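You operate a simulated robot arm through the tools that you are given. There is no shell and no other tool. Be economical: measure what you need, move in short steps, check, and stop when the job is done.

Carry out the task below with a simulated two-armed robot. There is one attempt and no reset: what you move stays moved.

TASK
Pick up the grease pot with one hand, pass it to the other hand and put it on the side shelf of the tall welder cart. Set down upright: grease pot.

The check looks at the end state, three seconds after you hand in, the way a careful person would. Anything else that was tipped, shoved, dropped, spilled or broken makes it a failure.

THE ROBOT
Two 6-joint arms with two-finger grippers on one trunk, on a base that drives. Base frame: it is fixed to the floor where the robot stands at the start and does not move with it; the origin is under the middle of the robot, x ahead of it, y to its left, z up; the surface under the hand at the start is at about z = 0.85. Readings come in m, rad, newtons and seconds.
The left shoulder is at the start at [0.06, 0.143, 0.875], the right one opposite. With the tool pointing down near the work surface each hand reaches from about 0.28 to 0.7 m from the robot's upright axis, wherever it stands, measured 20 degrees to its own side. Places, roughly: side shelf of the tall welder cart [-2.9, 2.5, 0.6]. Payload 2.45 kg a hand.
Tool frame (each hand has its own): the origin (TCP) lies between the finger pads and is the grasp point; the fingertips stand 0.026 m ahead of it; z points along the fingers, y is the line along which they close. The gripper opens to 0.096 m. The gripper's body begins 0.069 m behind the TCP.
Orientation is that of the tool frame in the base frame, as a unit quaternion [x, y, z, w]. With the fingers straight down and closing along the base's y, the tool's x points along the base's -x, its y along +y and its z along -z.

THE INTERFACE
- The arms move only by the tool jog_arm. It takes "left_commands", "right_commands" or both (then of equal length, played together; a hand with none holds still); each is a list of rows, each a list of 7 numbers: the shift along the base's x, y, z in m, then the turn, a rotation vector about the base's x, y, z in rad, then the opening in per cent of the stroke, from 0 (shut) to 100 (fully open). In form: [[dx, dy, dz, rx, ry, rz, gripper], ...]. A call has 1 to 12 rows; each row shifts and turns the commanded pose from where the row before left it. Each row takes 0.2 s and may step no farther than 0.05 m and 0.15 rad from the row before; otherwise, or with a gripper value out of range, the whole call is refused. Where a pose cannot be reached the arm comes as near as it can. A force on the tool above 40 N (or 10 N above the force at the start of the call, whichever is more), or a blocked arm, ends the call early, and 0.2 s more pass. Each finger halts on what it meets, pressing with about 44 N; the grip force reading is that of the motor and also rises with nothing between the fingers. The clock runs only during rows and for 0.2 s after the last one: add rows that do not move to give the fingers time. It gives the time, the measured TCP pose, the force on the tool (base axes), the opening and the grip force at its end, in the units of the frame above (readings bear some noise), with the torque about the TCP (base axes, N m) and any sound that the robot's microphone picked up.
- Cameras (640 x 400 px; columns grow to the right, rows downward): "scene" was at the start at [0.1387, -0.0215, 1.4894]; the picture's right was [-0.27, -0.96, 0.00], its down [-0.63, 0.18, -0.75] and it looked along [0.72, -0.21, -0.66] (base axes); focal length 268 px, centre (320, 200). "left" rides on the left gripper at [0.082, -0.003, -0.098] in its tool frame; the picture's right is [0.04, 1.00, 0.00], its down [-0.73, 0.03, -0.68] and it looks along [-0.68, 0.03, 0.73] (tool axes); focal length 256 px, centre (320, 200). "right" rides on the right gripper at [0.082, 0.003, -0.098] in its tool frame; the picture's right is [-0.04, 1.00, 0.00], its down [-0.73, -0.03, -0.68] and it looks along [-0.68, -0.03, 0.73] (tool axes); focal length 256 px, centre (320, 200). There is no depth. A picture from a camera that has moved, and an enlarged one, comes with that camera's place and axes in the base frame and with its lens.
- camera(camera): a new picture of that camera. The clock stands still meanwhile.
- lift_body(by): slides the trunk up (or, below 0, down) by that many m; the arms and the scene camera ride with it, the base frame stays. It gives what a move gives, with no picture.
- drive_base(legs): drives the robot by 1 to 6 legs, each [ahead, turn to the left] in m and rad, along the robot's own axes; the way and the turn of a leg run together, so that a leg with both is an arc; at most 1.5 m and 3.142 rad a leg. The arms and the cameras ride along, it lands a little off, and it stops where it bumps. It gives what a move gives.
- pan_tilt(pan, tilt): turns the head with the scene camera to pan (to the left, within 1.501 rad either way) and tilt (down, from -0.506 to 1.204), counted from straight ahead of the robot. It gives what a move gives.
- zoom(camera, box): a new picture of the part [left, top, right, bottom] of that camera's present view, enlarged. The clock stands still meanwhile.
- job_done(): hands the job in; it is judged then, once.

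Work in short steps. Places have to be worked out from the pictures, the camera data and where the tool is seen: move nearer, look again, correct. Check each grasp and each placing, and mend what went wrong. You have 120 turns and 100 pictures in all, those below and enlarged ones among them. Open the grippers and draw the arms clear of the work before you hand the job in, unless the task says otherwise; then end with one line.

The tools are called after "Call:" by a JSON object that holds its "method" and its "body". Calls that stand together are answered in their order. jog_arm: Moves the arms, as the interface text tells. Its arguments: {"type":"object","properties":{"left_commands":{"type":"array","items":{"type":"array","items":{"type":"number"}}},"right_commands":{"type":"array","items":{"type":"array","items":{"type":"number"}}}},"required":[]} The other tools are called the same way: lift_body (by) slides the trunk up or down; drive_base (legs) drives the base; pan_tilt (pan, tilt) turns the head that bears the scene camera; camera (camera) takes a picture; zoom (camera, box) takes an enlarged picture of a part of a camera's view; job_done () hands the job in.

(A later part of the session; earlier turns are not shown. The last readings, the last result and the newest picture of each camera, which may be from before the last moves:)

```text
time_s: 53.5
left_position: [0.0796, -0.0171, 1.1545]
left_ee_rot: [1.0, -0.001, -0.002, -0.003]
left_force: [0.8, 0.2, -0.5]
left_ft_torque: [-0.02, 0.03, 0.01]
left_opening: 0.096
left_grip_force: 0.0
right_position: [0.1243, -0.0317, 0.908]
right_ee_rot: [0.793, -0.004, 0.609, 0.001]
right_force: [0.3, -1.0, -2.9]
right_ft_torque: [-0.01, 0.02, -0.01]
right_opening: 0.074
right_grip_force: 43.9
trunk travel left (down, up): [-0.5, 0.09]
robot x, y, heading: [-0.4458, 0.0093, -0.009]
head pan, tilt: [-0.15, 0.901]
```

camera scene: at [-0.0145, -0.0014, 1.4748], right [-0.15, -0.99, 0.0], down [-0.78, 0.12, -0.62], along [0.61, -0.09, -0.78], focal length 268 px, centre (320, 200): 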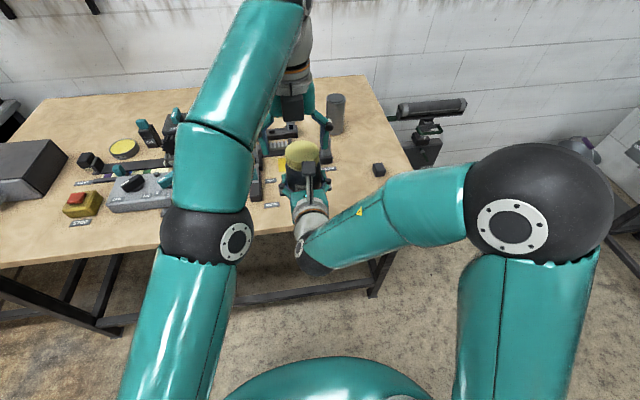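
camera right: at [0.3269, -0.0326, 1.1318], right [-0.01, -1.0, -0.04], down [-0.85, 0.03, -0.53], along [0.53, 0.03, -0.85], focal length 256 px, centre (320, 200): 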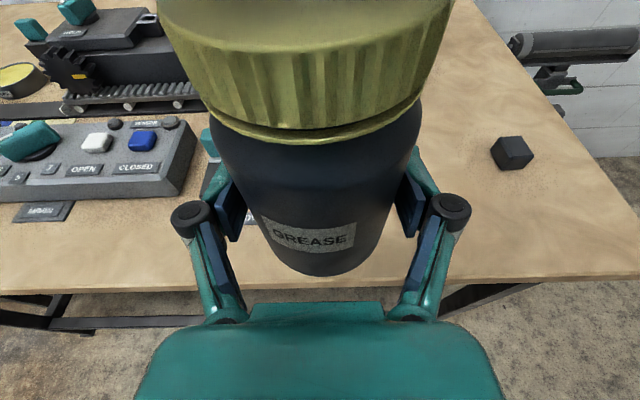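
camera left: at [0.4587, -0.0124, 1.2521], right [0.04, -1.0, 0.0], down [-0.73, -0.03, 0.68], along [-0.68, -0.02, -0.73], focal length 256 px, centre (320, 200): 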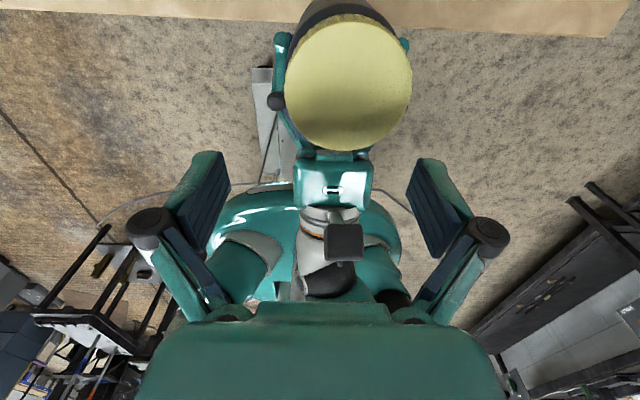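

The lid top should now be near z = 0.975 at x = 0.132, y = -0.032. I bring the left hand forward and down to just above it.

Call:
{"method": "jog_arm", "body": {"left_commands": [[0.02, -0.005, -0.01, 0, 0, 0, 100], [0.02, -0.005, -0.02, 0, 0, 0, 100], [0.013, -0.005, -0.03, 0, 0, 0, 100], [0, 0, -0.02, 0, 0, 0, 100], [0, 0, -0.02, 0, 0, 0, 100]]}}

Call:
{"method": "camera", "body": {"camera": "left"}}

Call:
{"method": "camera", "body": {"camera": "scene"}}

Call:
{"method": "camera", "body": {"camera": "right"}}

```text
time_s: 54.7
left_position: [0.114, -0.0221, 1.0544]
left_ee_rot: [1.0, -0.003, -0.002, -0.002]
left_force: [1.0, 0.6, 0.0]
left_ft_torque: [0.0, 0.02, 0.02]
left_opening: 0.0956
left_grip_force: 0.1
left hand out of reach, approached as far as the arm can: row 1, 2
right_position: [0.1237, -0.0321, 0.9082]
right_ee_rot: [0.794, -0.004, 0.608, 0.001]
right_force: [-0.4, -0.5, -2.8]
right_ft_torque: [0.03, 0.02, -0.01]
right_opening: 0.0742
right_grip_force: 43.5
trunk travel left (down, up): [-0.5, 0.09]
robot x, y, heading: [-0.4468, 0.0077, -0.007]
head pan, tilt: [-0.15, 0.901]
```

```text
67 pictures are left
camera left: at [0.1947, -0.02, 1.152], right [0.03, -1.0, 0.0], down [-0.73, -0.03, 0.68], along [-0.68, -0.02, -0.73], focal length 256 px, centre (320, 200)
```

left: 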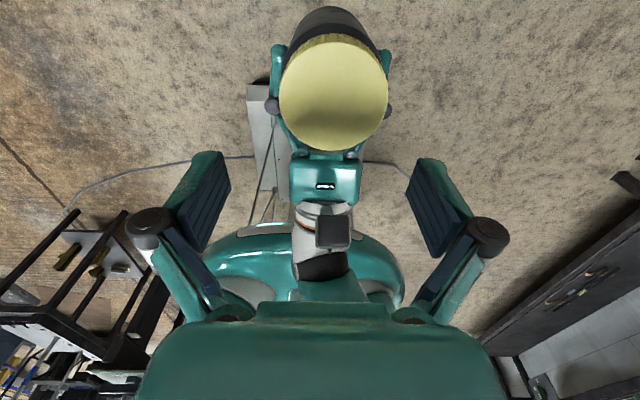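

```text
66 pictures are left
camera scene: at [-0.3114, -0.0005, 1.4747], right [-0.16, -0.99, 0.0], down [-0.78, 0.12, -0.62], along [0.61, -0.1, -0.78], focal length 268 px, centre (320, 200)
```

scene: 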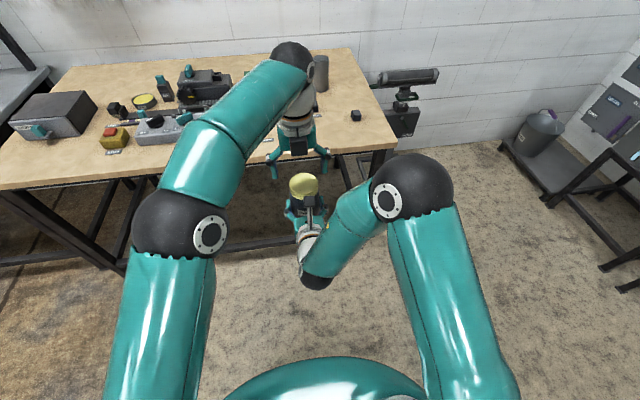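

```text
65 pictures are left
camera right: at [0.0505, -0.0334, 1.0122], right [-0.02, -1.0, -0.04], down [-0.85, 0.04, -0.53], along [0.53, 0.03, -0.85], focal length 256 px, centre (320, 200)
```

right: 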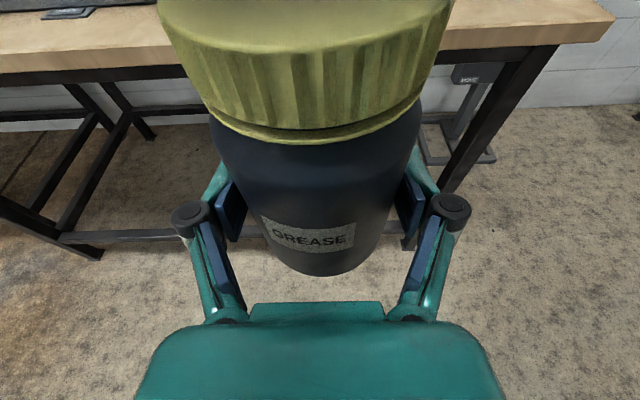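

The lid is at (0.130, -0.031). I centre the left hand over it and lower it partway.

Call:
{"method": "jog_arm", "body": {"left_commands": [[0.016, -0.009, -0.01, 0, 0, 0, 100], [0, 0, -0.02, 0, 0, 0, 100], [0, 0, -0.015, 0, 0, 0, 100]]}}

Call:
{"method": "camera", "body": {"camera": "left"}}

```text
time_s: 55.5
left_position: [0.1321, -0.0323, 1.0064]
left_ee_rot: [1.0, -0.004, -0.002, -0.002]
left_force: [-0.1, -0.3, 0.5]
left_ft_torque: [-0.01, 0.01, 0.0]
left_opening: 0.096
left_grip_force: 0.0
right_position: [0.1241, -0.0307, 0.9078]
right_ee_rot: [0.793, -0.004, 0.609, 0.001]
right_force: [0.1, -0.6, -4.1]
right_ft_torque: [-0.05, 0.03, -0.03]
right_opening: 0.0739
right_grip_force: 43.8
trunk travel left (down, up): [-0.5, 0.09]
robot x, y, heading: [-0.4466, 0.0084, -0.009]
head pan, tilt: [-0.15, 0.901]
```

```text
64 pictures are left
camera left: at [0.2118, -0.03, 1.1058], right [0.03, -1.0, 0.0], down [-0.73, -0.03, 0.68], along [-0.68, -0.02, -0.73], focal length 256 px, centre (320, 200)
```

left: 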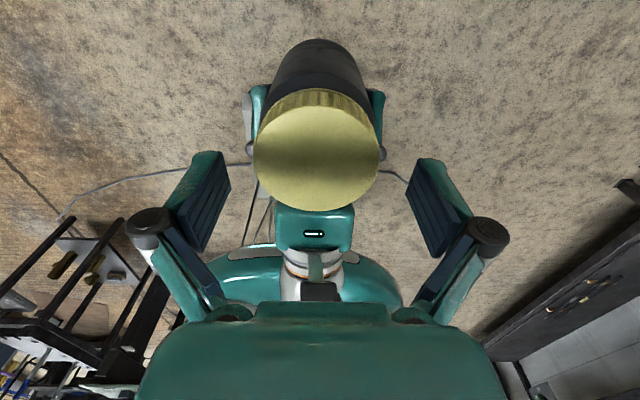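

The pot is centred between the left fingers. I lower the rest of the way, so the fingertips stay just above the right hand's fingers.

Call:
{"method": "jog_arm", "body": {"left_commands": [[-0.002, 0.001, -0.02, 0, 0, 0, 100], [0, 0, -0.02, 0, 0, 0, 100], [0, 0, -0.014, 0, 0, 0, 100]]}}

Call:
{"method": "camera", "body": {"camera": "left"}}

Call:
{"method": "camera", "body": {"camera": "right"}}

Call:
{"method": "zoom", "body": {"camera": "scene", "box": [240, 100, 400, 260]}}

```text
time_s: 56.3
left_position: [0.1292, -0.0315, 0.9543]
left_ee_rot: [1.0, -0.003, -0.001, -0.002]
left_force: [0.1, 0.1, -0.5]
left_ft_torque: [-0.02, 0.0, -0.01]
left_opening: 0.096
left_grip_force: 0.0
right_position: [0.1225, -0.0311, 0.9076]
right_ee_rot: [0.794, -0.004, 0.608, 0.001]
right_force: [-0.3, 0.3, -3.3]
right_ft_torque: [-0.04, 0.02, 0.0]
right_opening: 0.0739
right_grip_force: 43.6
trunk travel left (down, up): [-0.5, 0.09]
robot x, y, heading: [-0.444, 0.0083, -0.009]
head pan, tilt: [-0.15, 0.901]
```

```text
63 pictures are left
camera left: at [0.2098, -0.0288, 1.0526], right [0.03, -1.0, 0.0], down [-0.73, -0.03, 0.68], along [-0.68, -0.02, -0.73], focal length 256 px, centre (320, 200)
```

left: 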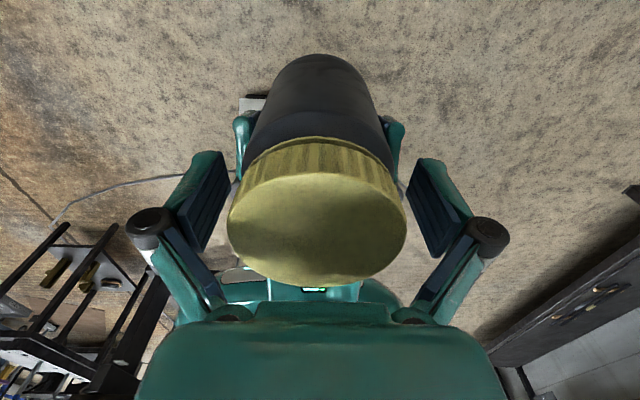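

```text
62 pictures are left
camera right: at [0.0503, -0.0333, 1.0122], right [-0.02, -1.0, -0.04], down [-0.85, 0.04, -0.53], along [0.53, 0.03, -0.85], focal length 256 px, centre (320, 200)
```

right: 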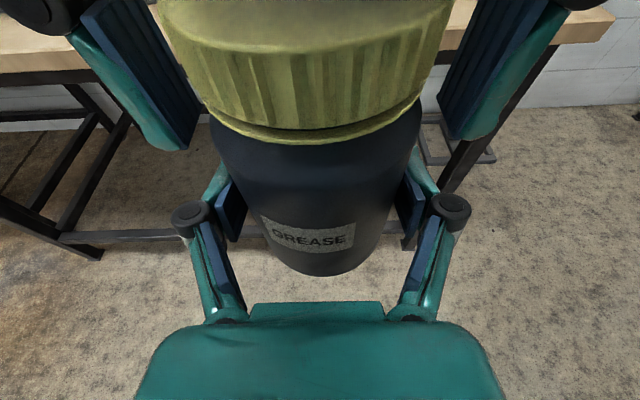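

```text
2.50 times, centred on (320, 180) of scene
camera zoom: at [-0.3116, -0.0005, 1.4747], right [-0.16, -0.99, 0.0], down [-0.77, 0.12, -0.62], along [0.61, -0.1, -0.78], focal length 669 px, centre (320, 250)
```

zoom: 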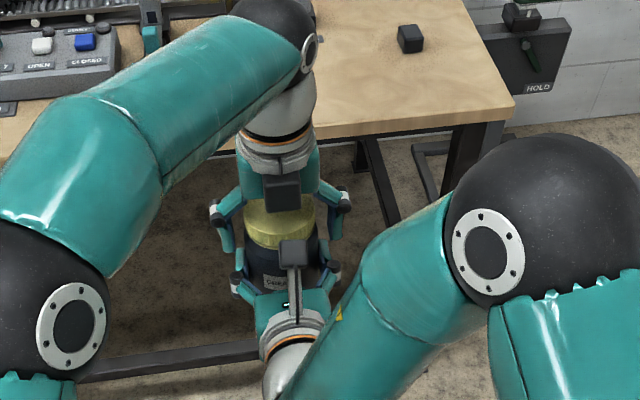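

The left fingers straddle the lid and shoulder just above the right fingers. I close the left hand while the right holds still.

Call:
{"method": "jog_arm", "body": {"left_commands": [[0, 0, -0.004, 0, 0, 0, 90], [0, 0, 0, 0, 0, 0, 75], [0, 0, 0, 0, 0, 0, 60], [0, 0, 0, 0, 0, 0, 50], [0, 0, 0, 0, 0, 0, 50], [0, 0, 0, 0, 0, 0, 50]]}}

Call:
{"method": "camera", "body": {"camera": "left"}}

Call:
{"method": "camera", "body": {"camera": "right"}}

```text
time_s: 57.7
left_position: [0.1289, -0.0318, 0.95]
left_ee_rot: [1.0, -0.003, -0.001, -0.002]
left_force: [-1.0, 9.4, 4.2]
left_ft_torque: [0.33, -0.03, 0.0]
left_opening: 0.0745
left_grip_force: 44.0
right_position: [0.1238, -0.032, 0.9074]
right_ee_rot: [0.795, -0.004, 0.607, 0.001]
right_force: [1.2, -9.8, -8.7]
right_ft_torque: [0.07, 0.16, -0.03]
right_opening: 0.0738
right_grip_force: 43.9
trunk travel left (down, up): [-0.5, 0.09]
robot x, y, heading: [-0.4444, 0.0159, -0.007]
head pan, tilt: [-0.15, 0.901]
```

```text
60 pictures are left
camera left: at [0.2095, -0.0287, 1.0494], right [0.03, -1.0, -0.01], down [-0.73, -0.03, 0.68], along [-0.68, -0.02, -0.73], focal length 256 px, centre (320, 200)
```

left: 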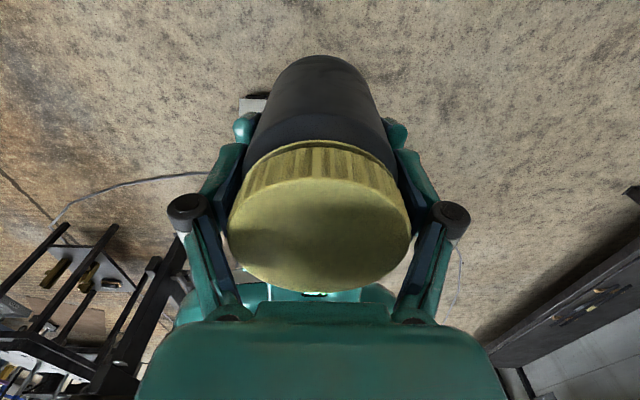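

```text
59 pictures are left
camera right: at [0.0502, -0.0339, 1.012], right [-0.02, -1.0, -0.04], down [-0.85, 0.04, -0.53], along [0.53, 0.03, -0.85], focal length 256 px, centre (320, 200)
```

right: 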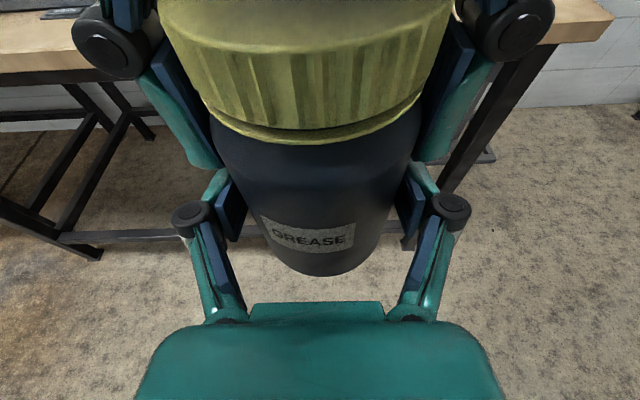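

Both hands hold the pot at an opening of 0.074. I open the right hand and watch that the left takes the load.

Call:
{"method": "jog_arm", "body": {"left_commands": [[0, 0, 0, 0, 0, 0, 50], [0, 0, 0, 0, 0, 0, 50], [0, 0, 0, 0, 0, 0, 50], [0, 0, 0, 0, 0, 0, 50]], "right_commands": [[0, 0, 0, 0, 0, 0, 85], [0, 0, 0, 0, 0, 0, 100], [0, 0, 0, 0, 0, 0, 100], [0, 0, 0, 0, 0, 0, 100]]}}

Call:
{"method": "camera", "body": {"camera": "right"}}

```text
time_s: 58.7
left_position: [0.1283, -0.0325, 0.9504]
left_ee_rot: [1.0, -0.003, -0.001, -0.002]
left_force: [0.3, 0.4, 0.1]
left_ft_torque: [0.03, -0.01, -0.03]
left_opening: 0.0745
left_grip_force: 44.3
right_position: [0.1239, -0.0317, 0.9091]
right_ee_rot: [0.793, -0.004, 0.61, 0.0]
right_force: [0.1, 0.6, 0.1]
right_ft_torque: [-0.02, 0.0, -0.04]
right_opening: 0.0957
right_grip_force: 0.2
trunk travel left (down, up): [-0.5, 0.09]
robot x, y, heading: [-0.4436, 0.013, -0.008]
head pan, tilt: [-0.15, 0.901]
```

```text
58 pictures are left
camera right: at [0.0502, -0.0333, 1.0124], right [-0.02, -1.0, -0.04], down [-0.85, 0.04, -0.53], along [0.53, 0.03, -0.85], focal length 256 px, centre (320, 200)
```

right: 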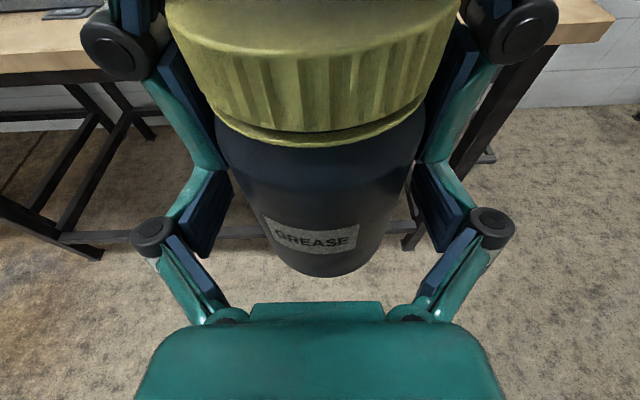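

The right fingers are free. I separate the hands: left forward, right backward, slowly.

Call:
{"method": "jog_arm", "body": {"left_commands": [[0.01, 0, 0.002, 0, 0, 0, 50], [0.015, 0, 0.002, 0, 0, 0, 50], [0.02, 0, 0.002, 0, 0, 0, 50], [0.02, 0, 0.002, 0, 0, 0, 50]], "right_commands": [[-0.005, 0, 0, 0, 0, 0, 100], [-0.01, 0, 0, 0, 0, 0, 100], [-0.01, 0, 0, 0, 0, 0, 100], [-0.01, 0, 0, 0, 0, 0, 100]]}}

Call:
{"method": "camera", "body": {"camera": "right"}}

Call:
{"method": "camera", "body": {"camera": "left"}}

```text
time_s: 59.7
left_position: [0.1714, -0.0303, 0.9551]
left_ee_rot: [1.0, -0.004, -0.001, -0.003]
left_force: [0.2, -0.1, -3.5]
left_ft_torque: [0.0, -0.02, 0.05]
left_opening: 0.0747
left_grip_force: 43.6
left hand out of reach, approached as far as the arm can: row 4
right_position: [0.0866, -0.0305, 0.9084]
right_ee_rot: [0.793, -0.004, 0.609, 0.001]
right_force: [0.2, 0.1, 0.5]
right_ft_torque: [0.0, 0.0, -0.01]
right_opening: 0.0959
right_grip_force: 0.1
trunk travel left (down, up): [-0.5, 0.09]
robot x, y, heading: [-0.4443, 0.0121, -0.005]
head pan, tilt: [-0.15, 0.901]
```

```text
57 pictures are left
camera right: at [0.013, -0.0332, 1.0129], right [-0.02, -1.0, -0.04], down [-0.85, 0.04, -0.53], along [0.53, 0.03, -0.84], focal length 256 px, centre (320, 200)
```

right: 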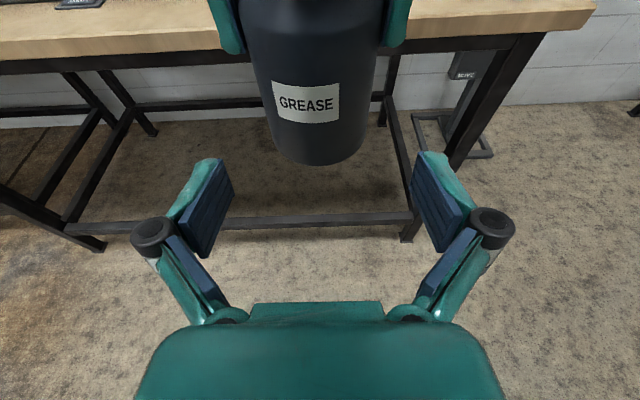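

```text
56 pictures are left
camera left: at [0.2528, -0.0266, 1.0539], right [0.03, -1.0, 0.0], down [-0.73, -0.03, 0.68], along [-0.68, -0.02, -0.73], focal length 256 px, centre (320, 200)
```

left: 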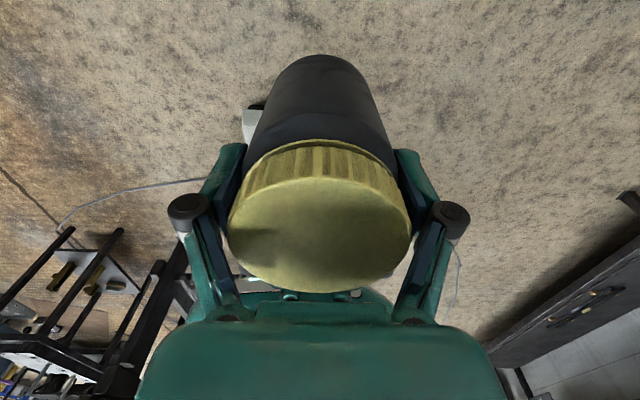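

The handover worked: the left hand carries the 3.5 N and the pot hangs upright. I fold both hands closer to the trunk for driving, left hand sideways first.

Call:
{"method": "jog_arm", "body": {"left_commands": [[0, 0.02, 0.005, 0, 0, 0, 50], [0, 0.03, 0.01, 0, 0, 0, 50], [0, 0.03, 0.01, 0, 0, 0, 50], [0, 0.03, 0.01, 0, 0, 0, 50], [-0.01, 0.03, 0.01, 0, 0, 0, 50], [-0.02, 0.03, 0.01, 0, 0, 0, 50], [-0.03, 0.02, 0.01, 0, 0, 0, 50], [-0.03, 0.02, 0.01, 0, 0, 0, 50], [-0.03, 0.01, 0.01, 0, 0, 0, 50], [-0.03, 0, 0.01, 0, 0, 0, 50], [-0.02, 0, 0.005, 0, 0, 0, 50]], "right_commands": [[0, -0.02, 0.0, 0, 0, 0, 100], [0, -0.03, 0.02, 0, 0, 0, 100], [0, -0.03, 0.02, 0, 0, 0, 100], [0, -0.03, 0.02, 0, 0, 0, 100], [0, -0.03, 0.02, 0, 0, 0, 100], [0, 0, 0.02, 0, 0, 0, 80], [0, 0, 0.02, 0, 0, 0, 60], [0, 0, 0.02, 0, 0, 0, 40], [0, 0, 0.02, 0, 0, 0, 20], [0, 0, 0, 0, 0, 0, 10], [0, 0, 0, 0, 0, 0, 10]]}}

Call:
{"method": "camera", "body": {"camera": "scene"}}

```text
time_s: 62.1
left_position: [0.0306, 0.1655, 1.0566]
left_ee_rot: [1.0, -0.004, -0.002, -0.002]
left_force: [-0.7, 0.1, -2.9]
left_ft_torque: [-0.01, -0.03, -0.01]
left_opening: 0.0748
left_grip_force: 43.6
left hand out of reach, approached as far as the arm can: row 1, 2, 3, 4, 5
right_position: [0.0845, -0.1577, 1.0738]
right_ee_rot: [0.794, -0.003, 0.608, 0.0]
right_force: [0.1, -0.4, 0.4]
right_ft_torque: [-0.02, -0.01, -0.01]
right_opening: 0.0095
right_grip_force: 0.1
right hand out of reach, approached as far as the arm can: row 5
trunk travel left (down, up): [-0.5, 0.09]
robot x, y, heading: [-0.4461, 0.0095, -0.011]
head pan, tilt: [-0.15, 0.901]
```

```text
55 pictures are left
camera scene: at [-0.3133, -0.0007, 1.4749], right [-0.16, -0.99, 0.0], down [-0.77, 0.12, -0.62], along [0.61, -0.1, -0.78], focal length 268 px, centre (320, 200)
```

scene: 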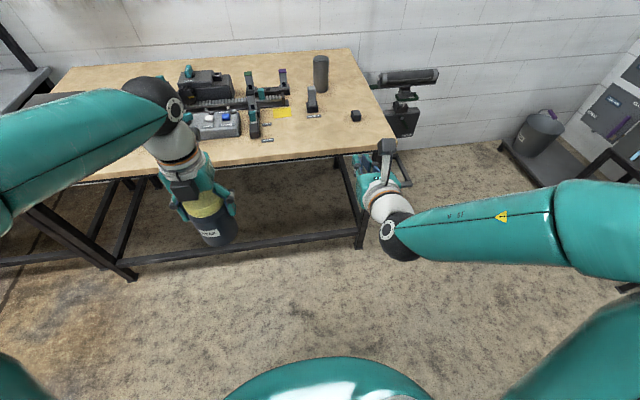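

The arms are folded and the pot is held. I turn to face +y and check the way before driving.

Call:
{"method": "drive_base", "body": {"legs": [[0, 1.58]]}}

Call:
{"method": "pan_tilt", "body": {"pan": 0.4, "tilt": 0.5}}

Call:
{"method": "camera", "body": {"camera": "scene"}}

```text
time_s: 65.3
left_position: [-0.3258, 0.4993, 1.056]
left_ee_rot: [0.874, 0.486, -0.003, 0.0]
left_force: [-0.9, 0.2, -4.3]
left_ft_torque: [-0.05, -0.06, -0.04]
left_opening: 0.0744
left_grip_force: 43.9
right_position: [-0.0226, 0.3776, 1.0745]
right_ee_rot: [0.695, 0.383, 0.532, -0.296]
right_force: [0.2, 0.4, -0.6]
right_ft_torque: [-0.05, 0.01, -0.03]
right_opening: 0.0094
right_grip_force: 0.0
trunk travel left (down, up): [-0.5, 0.09]
robot x, y, heading: [-0.4084, -0.0103, 1.038]
head pan, tilt: [-0.15, 0.901]
stopped in leg 1: the robot was blocked; the commanded pose is now the measured one
```

```text
time_s: 66.3
left_position: [-0.3247, 0.4983, 1.0577]
left_ee_rot: [0.874, 0.486, -0.001, -0.001]
left_force: [-0.2, -0.3, -3.6]
left_ft_torque: [-0.02, -0.02, 0.01]
left_opening: 0.0746
left_grip_force: 43.9
right_position: [-0.0209, 0.3756, 1.0742]
right_ee_rot: [0.694, 0.383, 0.532, -0.297]
right_force: [-0.9, 0.9, 0.0]
right_ft_torque: [-0.01, -0.01, -0.01]
right_opening: 0.0096
right_grip_force: 0.2
trunk travel left (down, up): [-0.5, 0.09]
robot x, y, heading: [-0.4105, -0.0144, 1.04]
head pan, tilt: [0.4, 0.499]
```

```text
54 pictures are left
camera scene: at [-0.3697, 0.1317, 1.5086], right [0.99, -0.13, 0.0], down [-0.06, -0.48, -0.88], along [0.11, 0.87, -0.48], focal length 268 px, centre (320, 200)
```

scene: 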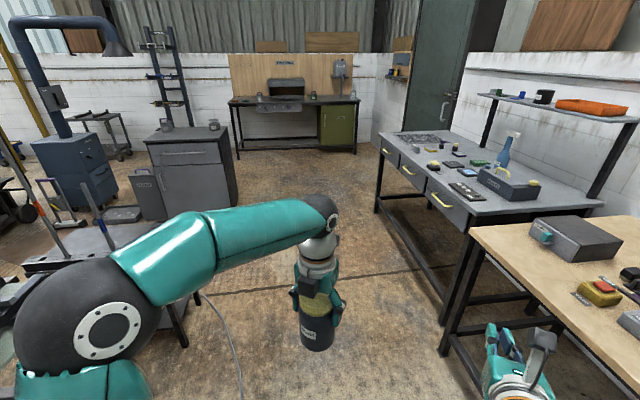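

The turn stopped early again, although nothing is visibly in contact. I retry with a small turn, as that worked before, and check the readings.

Call:
{"method": "drive_base", "body": {"legs": [[0, 0.15]]}}

Call:
{"method": "pan_tilt", "body": {"pan": 1.5, "tilt": 1.0}}

Call:
{"method": "camera", "body": {"camera": "scene"}}

```text
time_s: 67.4
left_position: [-0.4011, 0.5064, 1.0562]
left_ee_rot: [0.835, 0.55, -0.001, -0.001]
left_force: [0.5, 0.2, -3.2]
left_ft_torque: [0.0, 0.02, 0.0]
left_opening: 0.0748
left_grip_force: 43.8
right_position: [-0.0835, 0.4298, 1.0747]
right_ee_rot: [0.663, 0.435, 0.508, -0.336]
right_force: [-0.1, -0.8, 0.9]
right_ft_torque: [-0.03, -0.02, 0.0]
right_opening: 0.0097
right_grip_force: 0.2
trunk travel left (down, up): [-0.5, 0.09]
robot x, y, heading: [-0.4048, -0.0166, 1.194]
head pan, tilt: [0.4, 0.499]
```

```text
time_s: 68.7
left_position: [-0.4025, 0.5061, 1.0573]
left_ee_rot: [0.835, 0.55, -0.002, 0.0]
left_force: [-0.3, -1.1, -4.0]
left_ft_torque: [-0.05, -0.01, 0.0]
left_opening: 0.0746
left_grip_force: 44.2
right_position: [-0.0828, 0.4307, 1.0766]
right_ee_rot: [0.663, 0.434, 0.509, -0.337]
right_force: [-0.3, 0.4, 0.1]
right_ft_torque: [-0.02, 0.02, -0.02]
right_opening: 0.0096
right_grip_force: 0.1
trunk travel left (down, up): [-0.5, 0.09]
robot x, y, heading: [-0.4013, -0.0149, 1.193]
head pan, tilt: [1.499, 1.0]
```

```text
53 pictures are left
camera scene: at [-0.4461, 0.0748, 1.4676], right [0.44, 0.9, 0.0], down [0.76, -0.37, -0.54], along [-0.49, 0.23, -0.84], focal length 268 px, centre (320, 200)
```

scene: 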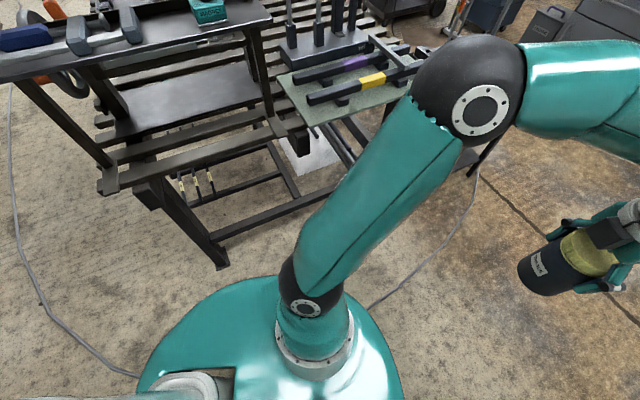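

The slatted bench is behind me with clearance; only a floor cable runs under the base. I go on in short legs.

Call:
{"method": "drive_base", "body": {"legs": [[0.3, 0.1], [0, 0.25]]}}

Call:
{"method": "pan_tilt", "body": {"pan": 0.3, "tilt": 0.6}}

Call:
{"method": "camera", "body": {"camera": "scene"}}

```text
time_s: 71.7
left_position: [-0.4839, 0.7593, 1.0567]
left_ee_rot: [0.726, 0.688, -0.002, -0.001]
left_force: [-0.1, -0.3, -3.5]
left_ft_torque: [-0.01, -0.02, 0.01]
left_opening: 0.0744
left_grip_force: 43.9
right_position: [-0.1596, 0.7968, 1.0753]
right_ee_rot: [0.577, 0.545, 0.441, -0.42]
right_force: [0.2, -0.1, -0.2]
right_ft_torque: [0.0, -0.01, -0.02]
right_opening: 0.0092
right_grip_force: 0.1
trunk travel left (down, up): [-0.5, 0.09]
robot x, y, heading: [-0.2923, 0.2672, 1.545]
head pan, tilt: [1.499, 1.0]
```

```text
time_s: 73.1
left_position: [-0.4848, 0.7586, 1.0579]
left_ee_rot: [0.726, 0.688, -0.001, 0.001]
left_force: [-0.2, 0.2, -4.0]
left_ft_torque: [-0.02, -0.02, 0.02]
left_opening: 0.0744
left_grip_force: 43.8
right_position: [-0.1589, 0.7968, 1.0752]
right_ee_rot: [0.576, 0.544, 0.441, -0.42]
right_force: [-0.5, -0.5, 0.0]
right_ft_torque: [0.0, 0.0, -0.03]
right_opening: 0.0095
right_grip_force: 0.1
trunk travel left (down, up): [-0.5, 0.09]
robot x, y, heading: [-0.2916, 0.2697, 1.548]
head pan, tilt: [0.3, 0.6]
```

```text
52 pictures are left
camera scene: at [-0.3176, 0.4177, 1.4995], right [0.96, 0.27, 0.0], down [0.15, -0.54, -0.82], along [-0.22, 0.79, -0.57], focal length 268 px, centre (320, 200)
```

scene: 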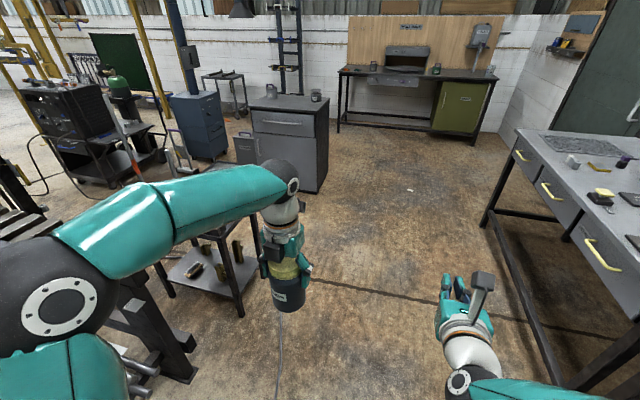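

The way ahead is clear. I drive forward to y ≈ 2.15, then turn toward the cart.

Call:
{"method": "drive_base", "body": {"legs": [[0.95, 0.02], [0.93, 0]]}}

Call:
{"method": "drive_base", "body": {"legs": [[0, 0.8], [0, 0.77]]}}

Call:
{"method": "pan_tilt", "body": {"pan": 0.0, "tilt": 0.55}}

Call:
{"method": "camera", "body": {"camera": "scene"}}

```text
time_s: 82.7
left_position: [-0.4617, 2.6314, 1.0569]
left_ee_rot: [0.72, 0.694, -0.002, 0.0]
left_force: [0.4, 0.7, -3.2]
left_ft_torque: [-0.04, 0.01, -0.03]
left_opening: 0.0743
left_grip_force: 43.8
right_position: [-0.1366, 2.675, 1.076]
right_ee_rot: [0.572, 0.55, 0.436, -0.424]
right_force: [-0.1, 0.6, -0.4]
right_ft_torque: [-0.01, 0.0, 0.03]
right_opening: 0.0094
right_grip_force: 0.0
trunk travel left (down, up): [-0.5, 0.09]
robot x, y, heading: [-0.2614, 2.1468, 1.561]
head pan, tilt: [0.3, 0.6]
```

```text
time_s: 86.7
left_position: [-0.7899, 2.1491, 1.0577]
left_ee_rot: [0.215, 0.977, 0.0, 0.002]
left_force: [-0.5, -0.7, -4.1]
left_ft_torque: [0.02, -0.04, 0.02]
left_opening: 0.0742
left_grip_force: 43.8
right_position: [-0.7047, 2.4658, 1.0788]
right_ee_rot: [0.171, 0.774, 0.13, -0.596]
right_force: [-1.4, -0.8, -0.3]
right_ft_torque: [0.02, -0.04, -0.05]
right_opening: 0.0096
right_grip_force: 0.0
trunk travel left (down, up): [-0.5, 0.09]
robot x, y, heading: [-0.2408, 2.195, 2.769]
head pan, tilt: [0.3, 0.6]
stopped in leg 2: the robot was blocked; the commanded pose is now the measured one
```

```text
time_s: 87.5
left_position: [-0.7891, 2.1503, 1.0582]
left_ee_rot: [0.215, 0.977, -0.001, 0.002]
left_force: [0.3, -0.4, -2.5]
left_ft_torque: [-0.01, 0.01, 0.0]
left_opening: 0.0743
left_grip_force: 44.5
right_position: [-0.7039, 2.4675, 1.0779]
right_ee_rot: [0.173, 0.774, 0.13, -0.596]
right_force: [0.1, 0.3, -0.9]
right_ft_torque: [-0.01, 0.06, 0.0]
right_opening: 0.0098
right_grip_force: 0.1
trunk travel left (down, up): [-0.5, 0.09]
robot x, y, heading: [-0.2443, 2.1943, 2.766]
head pan, tilt: [0.0, 0.55]
```

```text
51 pictures are left
camera scene: at [-0.3853, 2.2488, 1.5041], right [0.36, 0.93, 0.0], down [0.49, -0.19, -0.85], along [-0.79, 0.31, -0.52], focal length 268 px, centre (320, 200)
```

scene: 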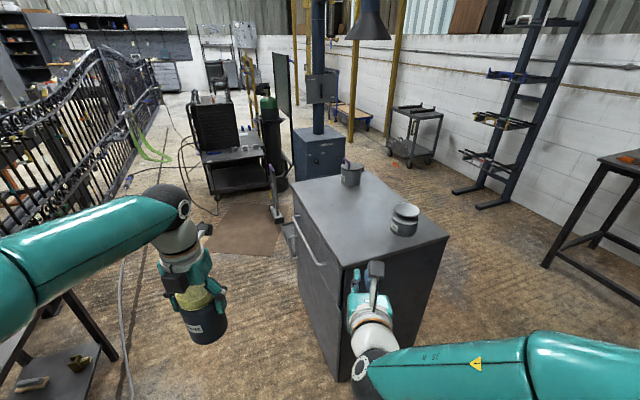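

I am at (-0.24, 2.19); the cabinet front is at y ≈ 2.6, the post table edge at y ≈ 1.5. I finish the turn in small parts and drive toward the cart.

Call:
{"method": "drive_base", "body": {"legs": [[0, 0.43]]}}

Call:
{"method": "drive_base", "body": {"legs": [[0.6, 0]]}}

Call:
{"method": "camera", "body": {"camera": "scene"}}

```text
time_s: 89.3
left_position: [-0.7211, 1.932, 1.0584]
left_ee_rot: [-0.002, 1.0, -0.006, -0.001]
left_force: [-0.4, 0.0, -3.5]
left_ft_torque: [-0.02, -0.02, 0.04]
left_opening: 0.0741
left_grip_force: 44.0
right_position: [-0.7762, 2.2523, 1.0768]
right_ee_rot: [0.005, 0.793, 0.001, -0.609]
right_force: [1.1, -0.4, 0.0]
right_ft_torque: [-0.01, 0.0, -0.01]
right_opening: 0.0098
right_grip_force: 0.1
trunk travel left (down, up): [-0.5, 0.09]
robot x, y, heading: [-0.241, 2.2158, -3.093]
head pan, tilt: [0.0, 0.55]
```

```text
time_s: 92.8
left_position: [-1.3192, 1.9033, 1.0579]
left_ee_rot: [-0.002, 1.0, -0.006, 0.001]
left_force: [0.0, 0.6, -3.6]
left_ft_torque: [0.03, -0.05, 0.02]
left_opening: 0.0739
left_grip_force: 44.2
right_position: [-1.3759, 2.2234, 1.0776]
right_ee_rot: [0.005, 0.793, 0.001, -0.61]
right_force: [0.8, -0.3, 0.3]
right_ft_torque: [0.01, -0.01, 0.01]
right_opening: 0.0097
right_grip_force: 0.1
trunk travel left (down, up): [-0.5, 0.09]
robot x, y, heading: [-0.8395, 2.1844, -3.086]
head pan, tilt: [0.0, 0.55]
```

```text
50 pictures are left
camera scene: at [-0.9957, 2.176, 1.504], right [-0.05, 1.0, 0.0], down [0.52, 0.03, -0.85], along [-0.85, -0.04, -0.52], focal length 268 px, centre (320, 200)
```

scene: 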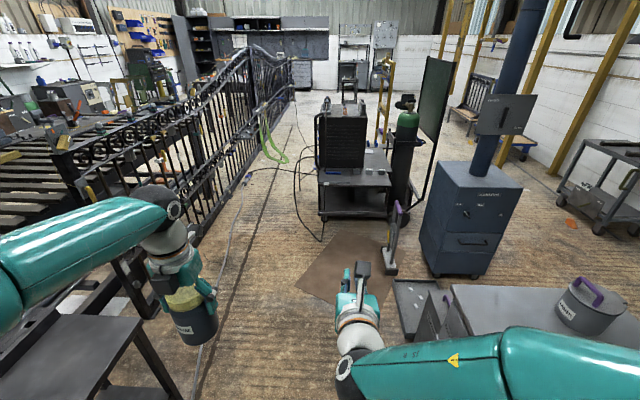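

The cart's shelf faces me, near (-2.75, 2.4). I drive closer and zoom on it.

Call:
{"method": "drive_base", "body": {"legs": [[0.9, 0]]}}

Call:
{"method": "camera", "body": {"camera": "scene"}}

Call:
{"method": "zoom", "body": {"camera": "scene", "box": [300, 120, 500, 300]}}

```text
time_s: 97.5
left_position: [-2.2094, 1.8657, 1.0589]
left_ee_rot: [0.0, 1.0, -0.005, 0.0]
left_force: [-0.1, 0.3, -3.3]
left_ft_torque: [0.01, -0.02, 0.05]
left_opening: 0.074
left_grip_force: 43.8
right_position: [-2.2614, 2.1863, 1.0777]
right_ee_rot: [0.008, 0.793, 0.003, -0.609]
right_force: [-0.4, -0.5, -0.6]
right_ft_torque: [-0.01, 0.0, -0.01]
right_opening: 0.0097
right_grip_force: 0.0
trunk travel left (down, up): [-0.5, 0.09]
robot x, y, heading: [-1.7283, 2.1422, -3.103]
head pan, tilt: [0.0, 0.55]
```

```text
49 pictures are left
camera scene: at [-1.8812, 2.1367, 1.504], right [-0.04, 1.0, 0.0], down [0.52, 0.02, -0.85], along [-0.85, -0.04, -0.52], focal length 268 px, centre (320, 200)
```

scene: 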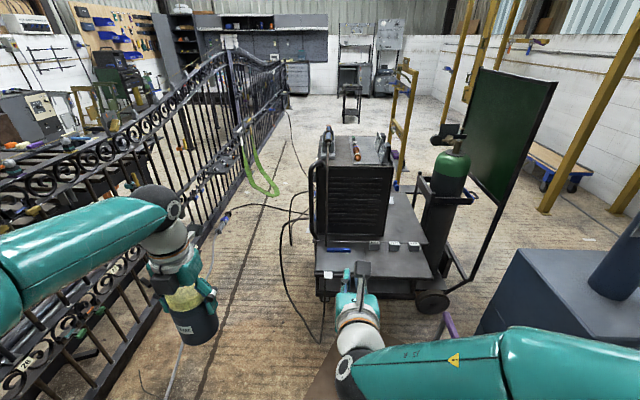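

```text
2.22 times, centred on (400, 210) of scene
camera zoom: at [-1.8812, 2.1367, 1.504], right [-0.04, 1.0, 0.0], down [0.52, 0.02, -0.85], along [-0.85, -0.04, -0.52], focal length 595 px, centre (142, 178)
```

zoom: 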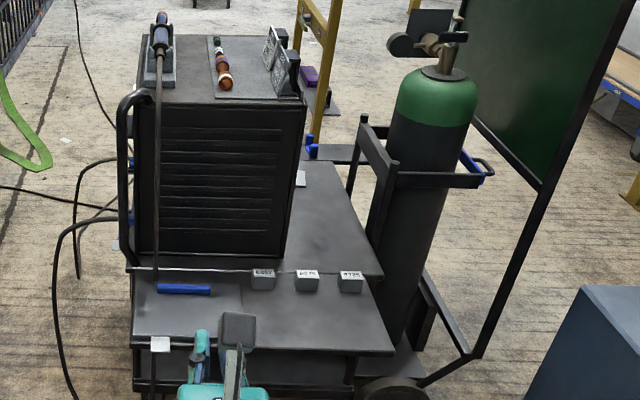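

I zoom further on the shelf surface to understand the seam and the small things on it.

Call:
{"method": "zoom", "body": {"camera": "scene", "box": [310, 200, 440, 282]}}

Call:
{"method": "pan_tilt", "body": {"pan": -0.25, "tilt": 0.75}}

Call:
{"method": "camera", "body": {"camera": "scene"}}

```text
4.88 times, centred on (375, 241) of scene
camera zoom: at [-1.8812, 2.1367, 1.504], right [-0.04, 1.0, 0.0], down [0.52, 0.02, -0.85], along [-0.85, -0.04, -0.52], focal length 1305 px, centre (52, -0)
```

zoom: 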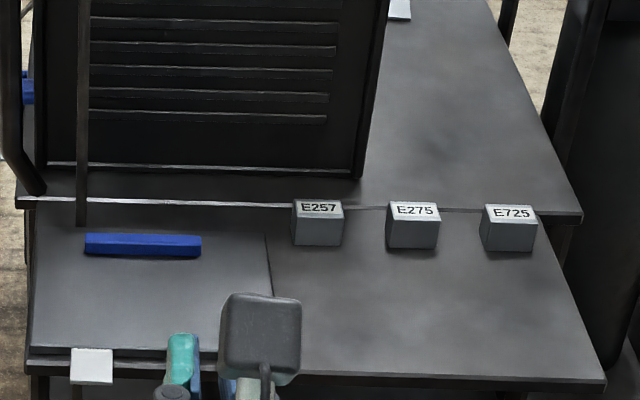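

```text
time_s: 98.3
left_position: [-2.207, 1.8654, 1.0591]
left_ee_rot: [0.0, 1.0, -0.006, 0.0]
left_force: [0.4, 0.7, -3.7]
left_ft_torque: [-0.02, -0.05, 0.0]
left_opening: 0.0738
left_grip_force: 44.2
right_position: [-2.2605, 2.1869, 1.0791]
right_ee_rot: [0.008, 0.793, 0.003, -0.609]
right_force: [-0.6, 0.2, -0.1]
right_ft_torque: [0.04, 0.03, -0.03]
right_opening: 0.0095
right_grip_force: 0.0
trunk travel left (down, up): [-0.5, 0.09]
robot x, y, heading: [-1.7253, 2.1412, -3.099]
head pan, tilt: [-0.25, 0.75]
```

```text
46 pictures are left
camera scene: at [-1.8719, 2.1575, 1.4867], right [0.2, 0.98, 0.0], down [0.67, -0.14, -0.73], along [-0.72, 0.15, -0.68], focal length 268 px, centre (320, 200)
```

scene: 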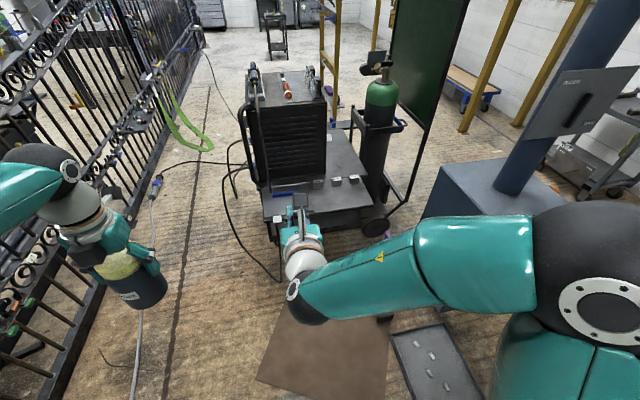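

The clear strip of shelf in front of the E275 cube is centred near (-2.80, 2.45). I fold the right hand up and out of the way and roll the left hand back to its normal orientation, pot in hand.

Call:
{"method": "jog_arm", "body": {"left_commands": [[0, 0, 0, 0, 0, 0.1428, 50], [0, 0, 0, 0, 0, 0.1428, 50], [0, 0, 0, 0, 0, 0.1428, 50], [0, 0, 0, 0, 0, 0.1428, 50], [0, 0, 0, 0, 0, 0.1428, 50], [0, 0, 0, 0, 0, 0.1428, 50], [0, 0, 0, 0, 0, 0.1428, 50], [0, 0, 0, 0, 0, 0.1428, 50], [0, 0, 0, 0, 0, 0.1428, 50], [0, 0, 0, 0, 0, 0.1428, 50], [0, 0, 0, 0, 0, 0.1428, 50]], "right_commands": [[0, 0.015, 0.01, 0, -0.1456, 0, 10], [0, 0.015, 0.01, 0, -0.1456, 0, 10], [0, 0.015, 0.01, 0, -0.1456, 0, 10], [0, 0.015, 0.01, 0, -0.1456, 0, 10], [0, 0.015, 0.01, 0, -0.1456, 0, 10], [0.01, 0.015, 0.01, 0, -0.1456, 0, 10], [0.01, 0.015, 0.01, 0, -0.1456, 0, 10], [0.01, 0.015, 0.01, 0, -0.1456, 0, 10], [0.01, 0.015, 0.01, 0, -0.1456, 0, 10], [0.03, 0.01, 0, 0, 0, 0, 10], [0.03, 0.01, 0, 0, 0, 0, 10]]}}

Call:
{"method": "jog_arm", "body": {"left_commands": [[0, 0, 0, 0, 0, 0.1428, 50], [0, 0, 0, 0, 0, 0.1428, 50], [0, 0, 0, 0, 0, 0.1428, 50], [0, 0, 0, 0, 0, 0.1428, 50], [0, 0, 0, 0, 0, 0.1428, 50], [0, 0, 0, 0, 0, 0.1428, 50], [0, 0, 0, 0, 0, 0.1428, 50], [0, 0, 0, 0, 0, 0.1428, 50], [0, 0, 0, 0, 0, 0.1428, 50], [0, 0, 0, 0, 0, 0.1428, 50], [0, 0, 0, 0, 0, 0.1428, 50]]}}

Call:
{"method": "camera", "body": {"camera": "scene"}}

Call:
{"method": "camera", "body": {"camera": "left"}}

```text
time_s: 100.7
left_position: [-2.2069, 1.8668, 1.0605]
left_ee_rot: [0.707, -0.707, 0.004, -0.003]
left_force: [-0.5, -0.1, -3.5]
left_ft_torque: [0.03, 0.0, 0.02]
left_opening: 0.0736
left_grip_force: 44.3
right_position: [-2.1602, 2.341, 1.1681]
right_ee_rot: [0.004, 1.0, 0.007, 0.0]
right_force: [0.4, -0.1, -0.4]
right_ft_torque: [0.0, 0.01, 0.03]
right_opening: 0.0094
right_grip_force: 0.0
trunk travel left (down, up): [-0.5, 0.09]
robot x, y, heading: [-1.7257, 2.1404, -3.101]
head pan, tilt: [-0.25, 0.75]
```

```text
time_s: 103.1
left_position: [-2.2069, 1.8652, 1.0599]
left_ee_rot: [1.0, 0.002, 0.001, -0.006]
left_force: [0.2, 0.4, -3.6]
left_ft_torque: [0.0, 0.04, -0.02]
left_opening: 0.0737
left_grip_force: 44.4
right_position: [-2.1612, 2.3411, 1.1677]
right_ee_rot: [0.005, 1.0, 0.007, 0.0]
right_force: [0.0, -0.1, -0.7]
right_ft_torque: [-0.03, -0.01, -0.02]
right_opening: 0.0096
right_grip_force: 0.0
trunk travel left (down, up): [-0.5, 0.09]
robot x, y, heading: [-1.7267, 2.1402, -3.098]
head pan, tilt: [-0.25, 0.75]
```

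```text
45 pictures are left
camera scene: at [-1.872, 2.1576, 1.4867], right [0.21, 0.98, 0.0], down [0.67, -0.14, -0.73], along [-0.72, 0.15, -0.68], focal length 268 px, centre (320, 200)
```

scene: 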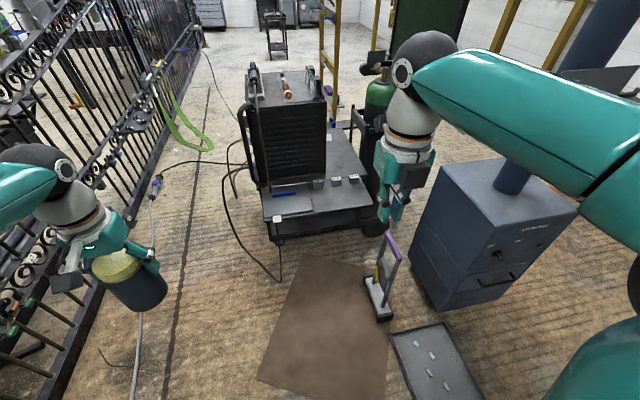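

```text
44 pictures are left
camera left: at [-2.1273, 1.8685, 1.1591], right [0.04, -1.0, -0.01], down [-0.73, -0.04, 0.68], along [-0.68, -0.02, -0.74], focal length 256 px, centre (320, 200)
```

left: 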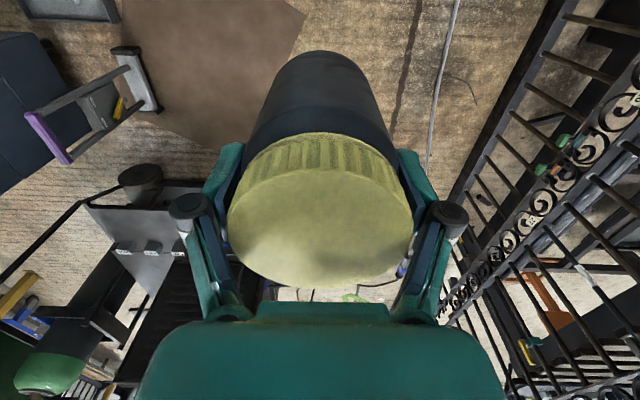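

The left hand holds the pot with its camera on my side, and the right is folded up. I drive up near the shelf and turn toward it in small turns.

Call:
{"method": "drive_base", "body": {"legs": [[0.56, 0.02]]}}

Call:
{"method": "drive_base", "body": {"legs": [[0, -0.4], [0, -0.4]]}}

Call:
{"method": "pan_tilt", "body": {"pan": 0.1, "tilt": 0.85}}

Call:
{"method": "camera", "body": {"camera": "scene"}}

```text
time_s: 106.3
left_position: [-2.7544, 1.8245, 1.0594]
left_ee_rot: [1.0, 0.011, 0.002, -0.006]
left_force: [-0.5, -0.1, -4.4]
left_ft_torque: [0.03, 0.01, -0.01]
left_opening: 0.0734
left_grip_force: 43.8
right_position: [-2.719, 2.2991, 1.1675]
right_ee_rot: [-0.008, 1.0, 0.006, 0.0]
right_force: [0.5, -0.1, 0.1]
right_ft_torque: [0.02, 0.02, -0.02]
right_opening: 0.0095
right_grip_force: 0.0
trunk travel left (down, up): [-0.5, 0.09]
robot x, y, heading: [-2.2822, 2.1101, -3.077]
head pan, tilt: [-0.25, 0.75]
```

```text
time_s: 109.3
left_position: [-2.8168, 2.25, 1.0596]
left_ee_rot: [0.926, -0.378, 0.004, -0.005]
left_force: [-0.2, -0.3, -3.2]
left_ft_torque: [-0.03, 0.04, 0.01]
left_opening: 0.0738
left_grip_force: 44.3
right_position: [-2.4505, 2.5575, 1.1676]
right_ee_rot: [0.381, 0.925, 0.006, 0.002]
right_force: [-0.8, 1.1, -0.3]
right_ft_torque: [-0.02, 0.0, 0.0]
right_opening: 0.0096
right_grip_force: 0.1
trunk travel left (down, up): [-0.5, 0.09]
robot x, y, heading: [-2.2998, 2.0885, 2.415]
head pan, tilt: [-0.25, 0.75]
```

```text
time_s: 110.2
left_position: [-2.8161, 2.2491, 1.0607]
left_ee_rot: [0.926, -0.378, 0.003, -0.005]
left_force: [-0.7, 0.0, -4.0]
left_ft_torque: [0.02, -0.04, 0.02]
left_opening: 0.0736
left_grip_force: 44.0
right_position: [-2.4528, 2.556, 1.1702]
right_ee_rot: [0.381, 0.924, 0.006, 0.002]
right_force: [0.3, -1.0, -0.2]
right_ft_torque: [0.0, -0.01, -0.01]
right_opening: 0.0099
right_grip_force: 0.0
trunk travel left (down, up): [-0.5, 0.09]
robot x, y, heading: [-2.3033, 2.0873, 2.411]
head pan, tilt: [0.099, 0.85]
```

```text
43 pictures are left
camera scene: at [-2.4138, 2.1742, 1.4787], right [0.59, 0.81, 0.0], down [0.61, -0.44, -0.66], along [-0.53, 0.39, -0.75], focal length 268 px, centre (320, 200)
```

scene: 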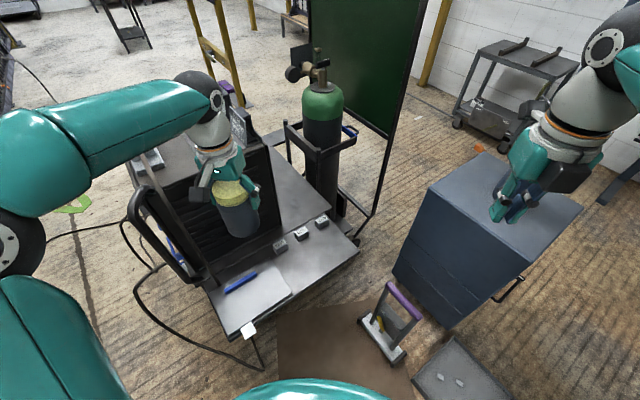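

The view of the shelf is good now; I zoom to locate the free spot precisely.

Call:
{"method": "zoom", "body": {"camera": "scene", "box": [200, 190, 380, 350]}}

```text
2.50 times, centred on (290, 270) of scene
camera zoom: at [-2.4138, 2.1742, 1.4787], right [0.59, 0.81, 0.0], down [0.61, -0.44, -0.66], along [-0.53, 0.39, -0.75], focal length 669 px, centre (395, 25)
```

zoom: 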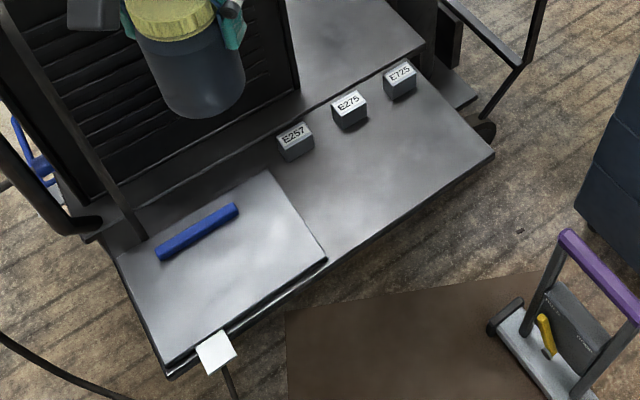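

The free spot is (-2.815, 2.455) and the shelf surface is at z ≈ 0.58–0.60. I move the left hand above it while high, then lower the trunk by 0.2 m.

Call:
{"method": "jog_arm", "body": {"left_commands": [[0, 0.03, 0, 0, 0, 0, 50], [0, 0.04, 0, 0, 0, 0, 50], [0, 0.04, 0, 0, 0, 0, 50], [0, 0.04, 0, 0, 0, 0, 50], [0, 0.035, 0, 0, 0, 0, 50], [0, 0.02, 0, 0, 0, 0, 50], [0, 0, 0, 0, 0, 0, 50]]}}

Call:
{"method": "lift_body", "body": {"by": -0.2}}

Call:
{"method": "camera", "body": {"camera": "scene"}}

Call:
{"method": "camera", "body": {"camera": "left"}}

```text
time_s: 111.8
left_position: [-2.8075, 2.4434, 1.0556]
left_ee_rot: [0.926, -0.378, 0.004, -0.005]
left_force: [-0.1, -0.1, -4.5]
left_ft_torque: [-0.02, 0.02, 0.01]
left_opening: 0.0737
left_grip_force: 44.2
left hand out of reach, approached as far as the arm can: row 6
right_position: [-2.4498, 2.5584, 1.1676]
right_ee_rot: [0.381, 0.924, 0.006, 0.003]
right_force: [-0.2, -0.4, -0.1]
right_ft_torque: [0.01, -0.03, -0.03]
right_opening: 0.0097
right_grip_force: 0.1
trunk travel left (down, up): [-0.5, 0.09]
robot x, y, heading: [-2.302, 2.0872, 2.413]
head pan, tilt: [0.099, 0.85]
```

```text
time_s: 113.9
left_position: [-2.8059, 2.4421, 0.855]
left_ee_rot: [0.926, -0.377, 0.003, -0.005]
left_force: [0.2, -0.3, -3.3]
left_ft_torque: [0.01, 0.03, -0.04]
left_opening: 0.0736
left_grip_force: 43.7
right_position: [-2.4506, 2.5576, 0.9689]
right_ee_rot: [0.381, 0.924, 0.006, 0.003]
right_force: [0.5, -0.4, 0.3]
right_ft_torque: [0.02, 0.02, -0.01]
right_opening: 0.0095
right_grip_force: 0.0
trunk travel left (down, up): [-0.3, 0.29]
robot x, y, heading: [-2.2985, 2.0866, 2.418]
head pan, tilt: [0.099, 0.85]
```

```text
41 pictures are left
camera scene: at [-2.4129, 2.1751, 1.2787], right [0.59, 0.81, 0.0], down [0.61, -0.44, -0.66], along [-0.53, 0.39, -0.75], focal length 268 px, centre (320, 200)
```

scene: 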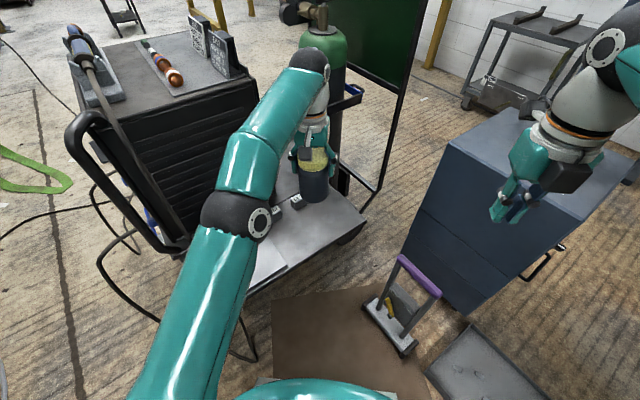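

```text
40 pictures are left
camera left: at [-2.7481, 2.3877, 0.9545], right [-0.67, -0.74, -0.01], down [-0.55, 0.49, 0.68], along [-0.5, 0.46, -0.74], focal length 256 px, centre (320, 200)
```

left: 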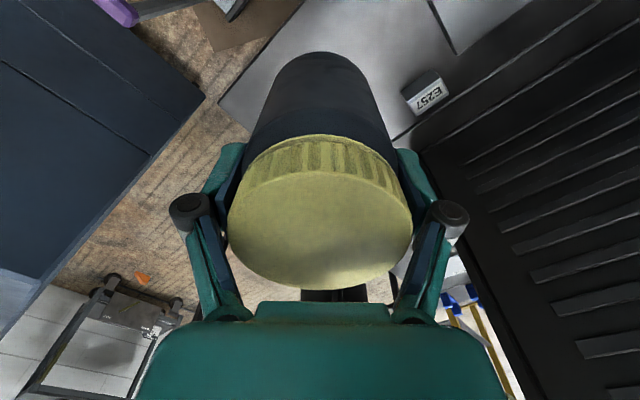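

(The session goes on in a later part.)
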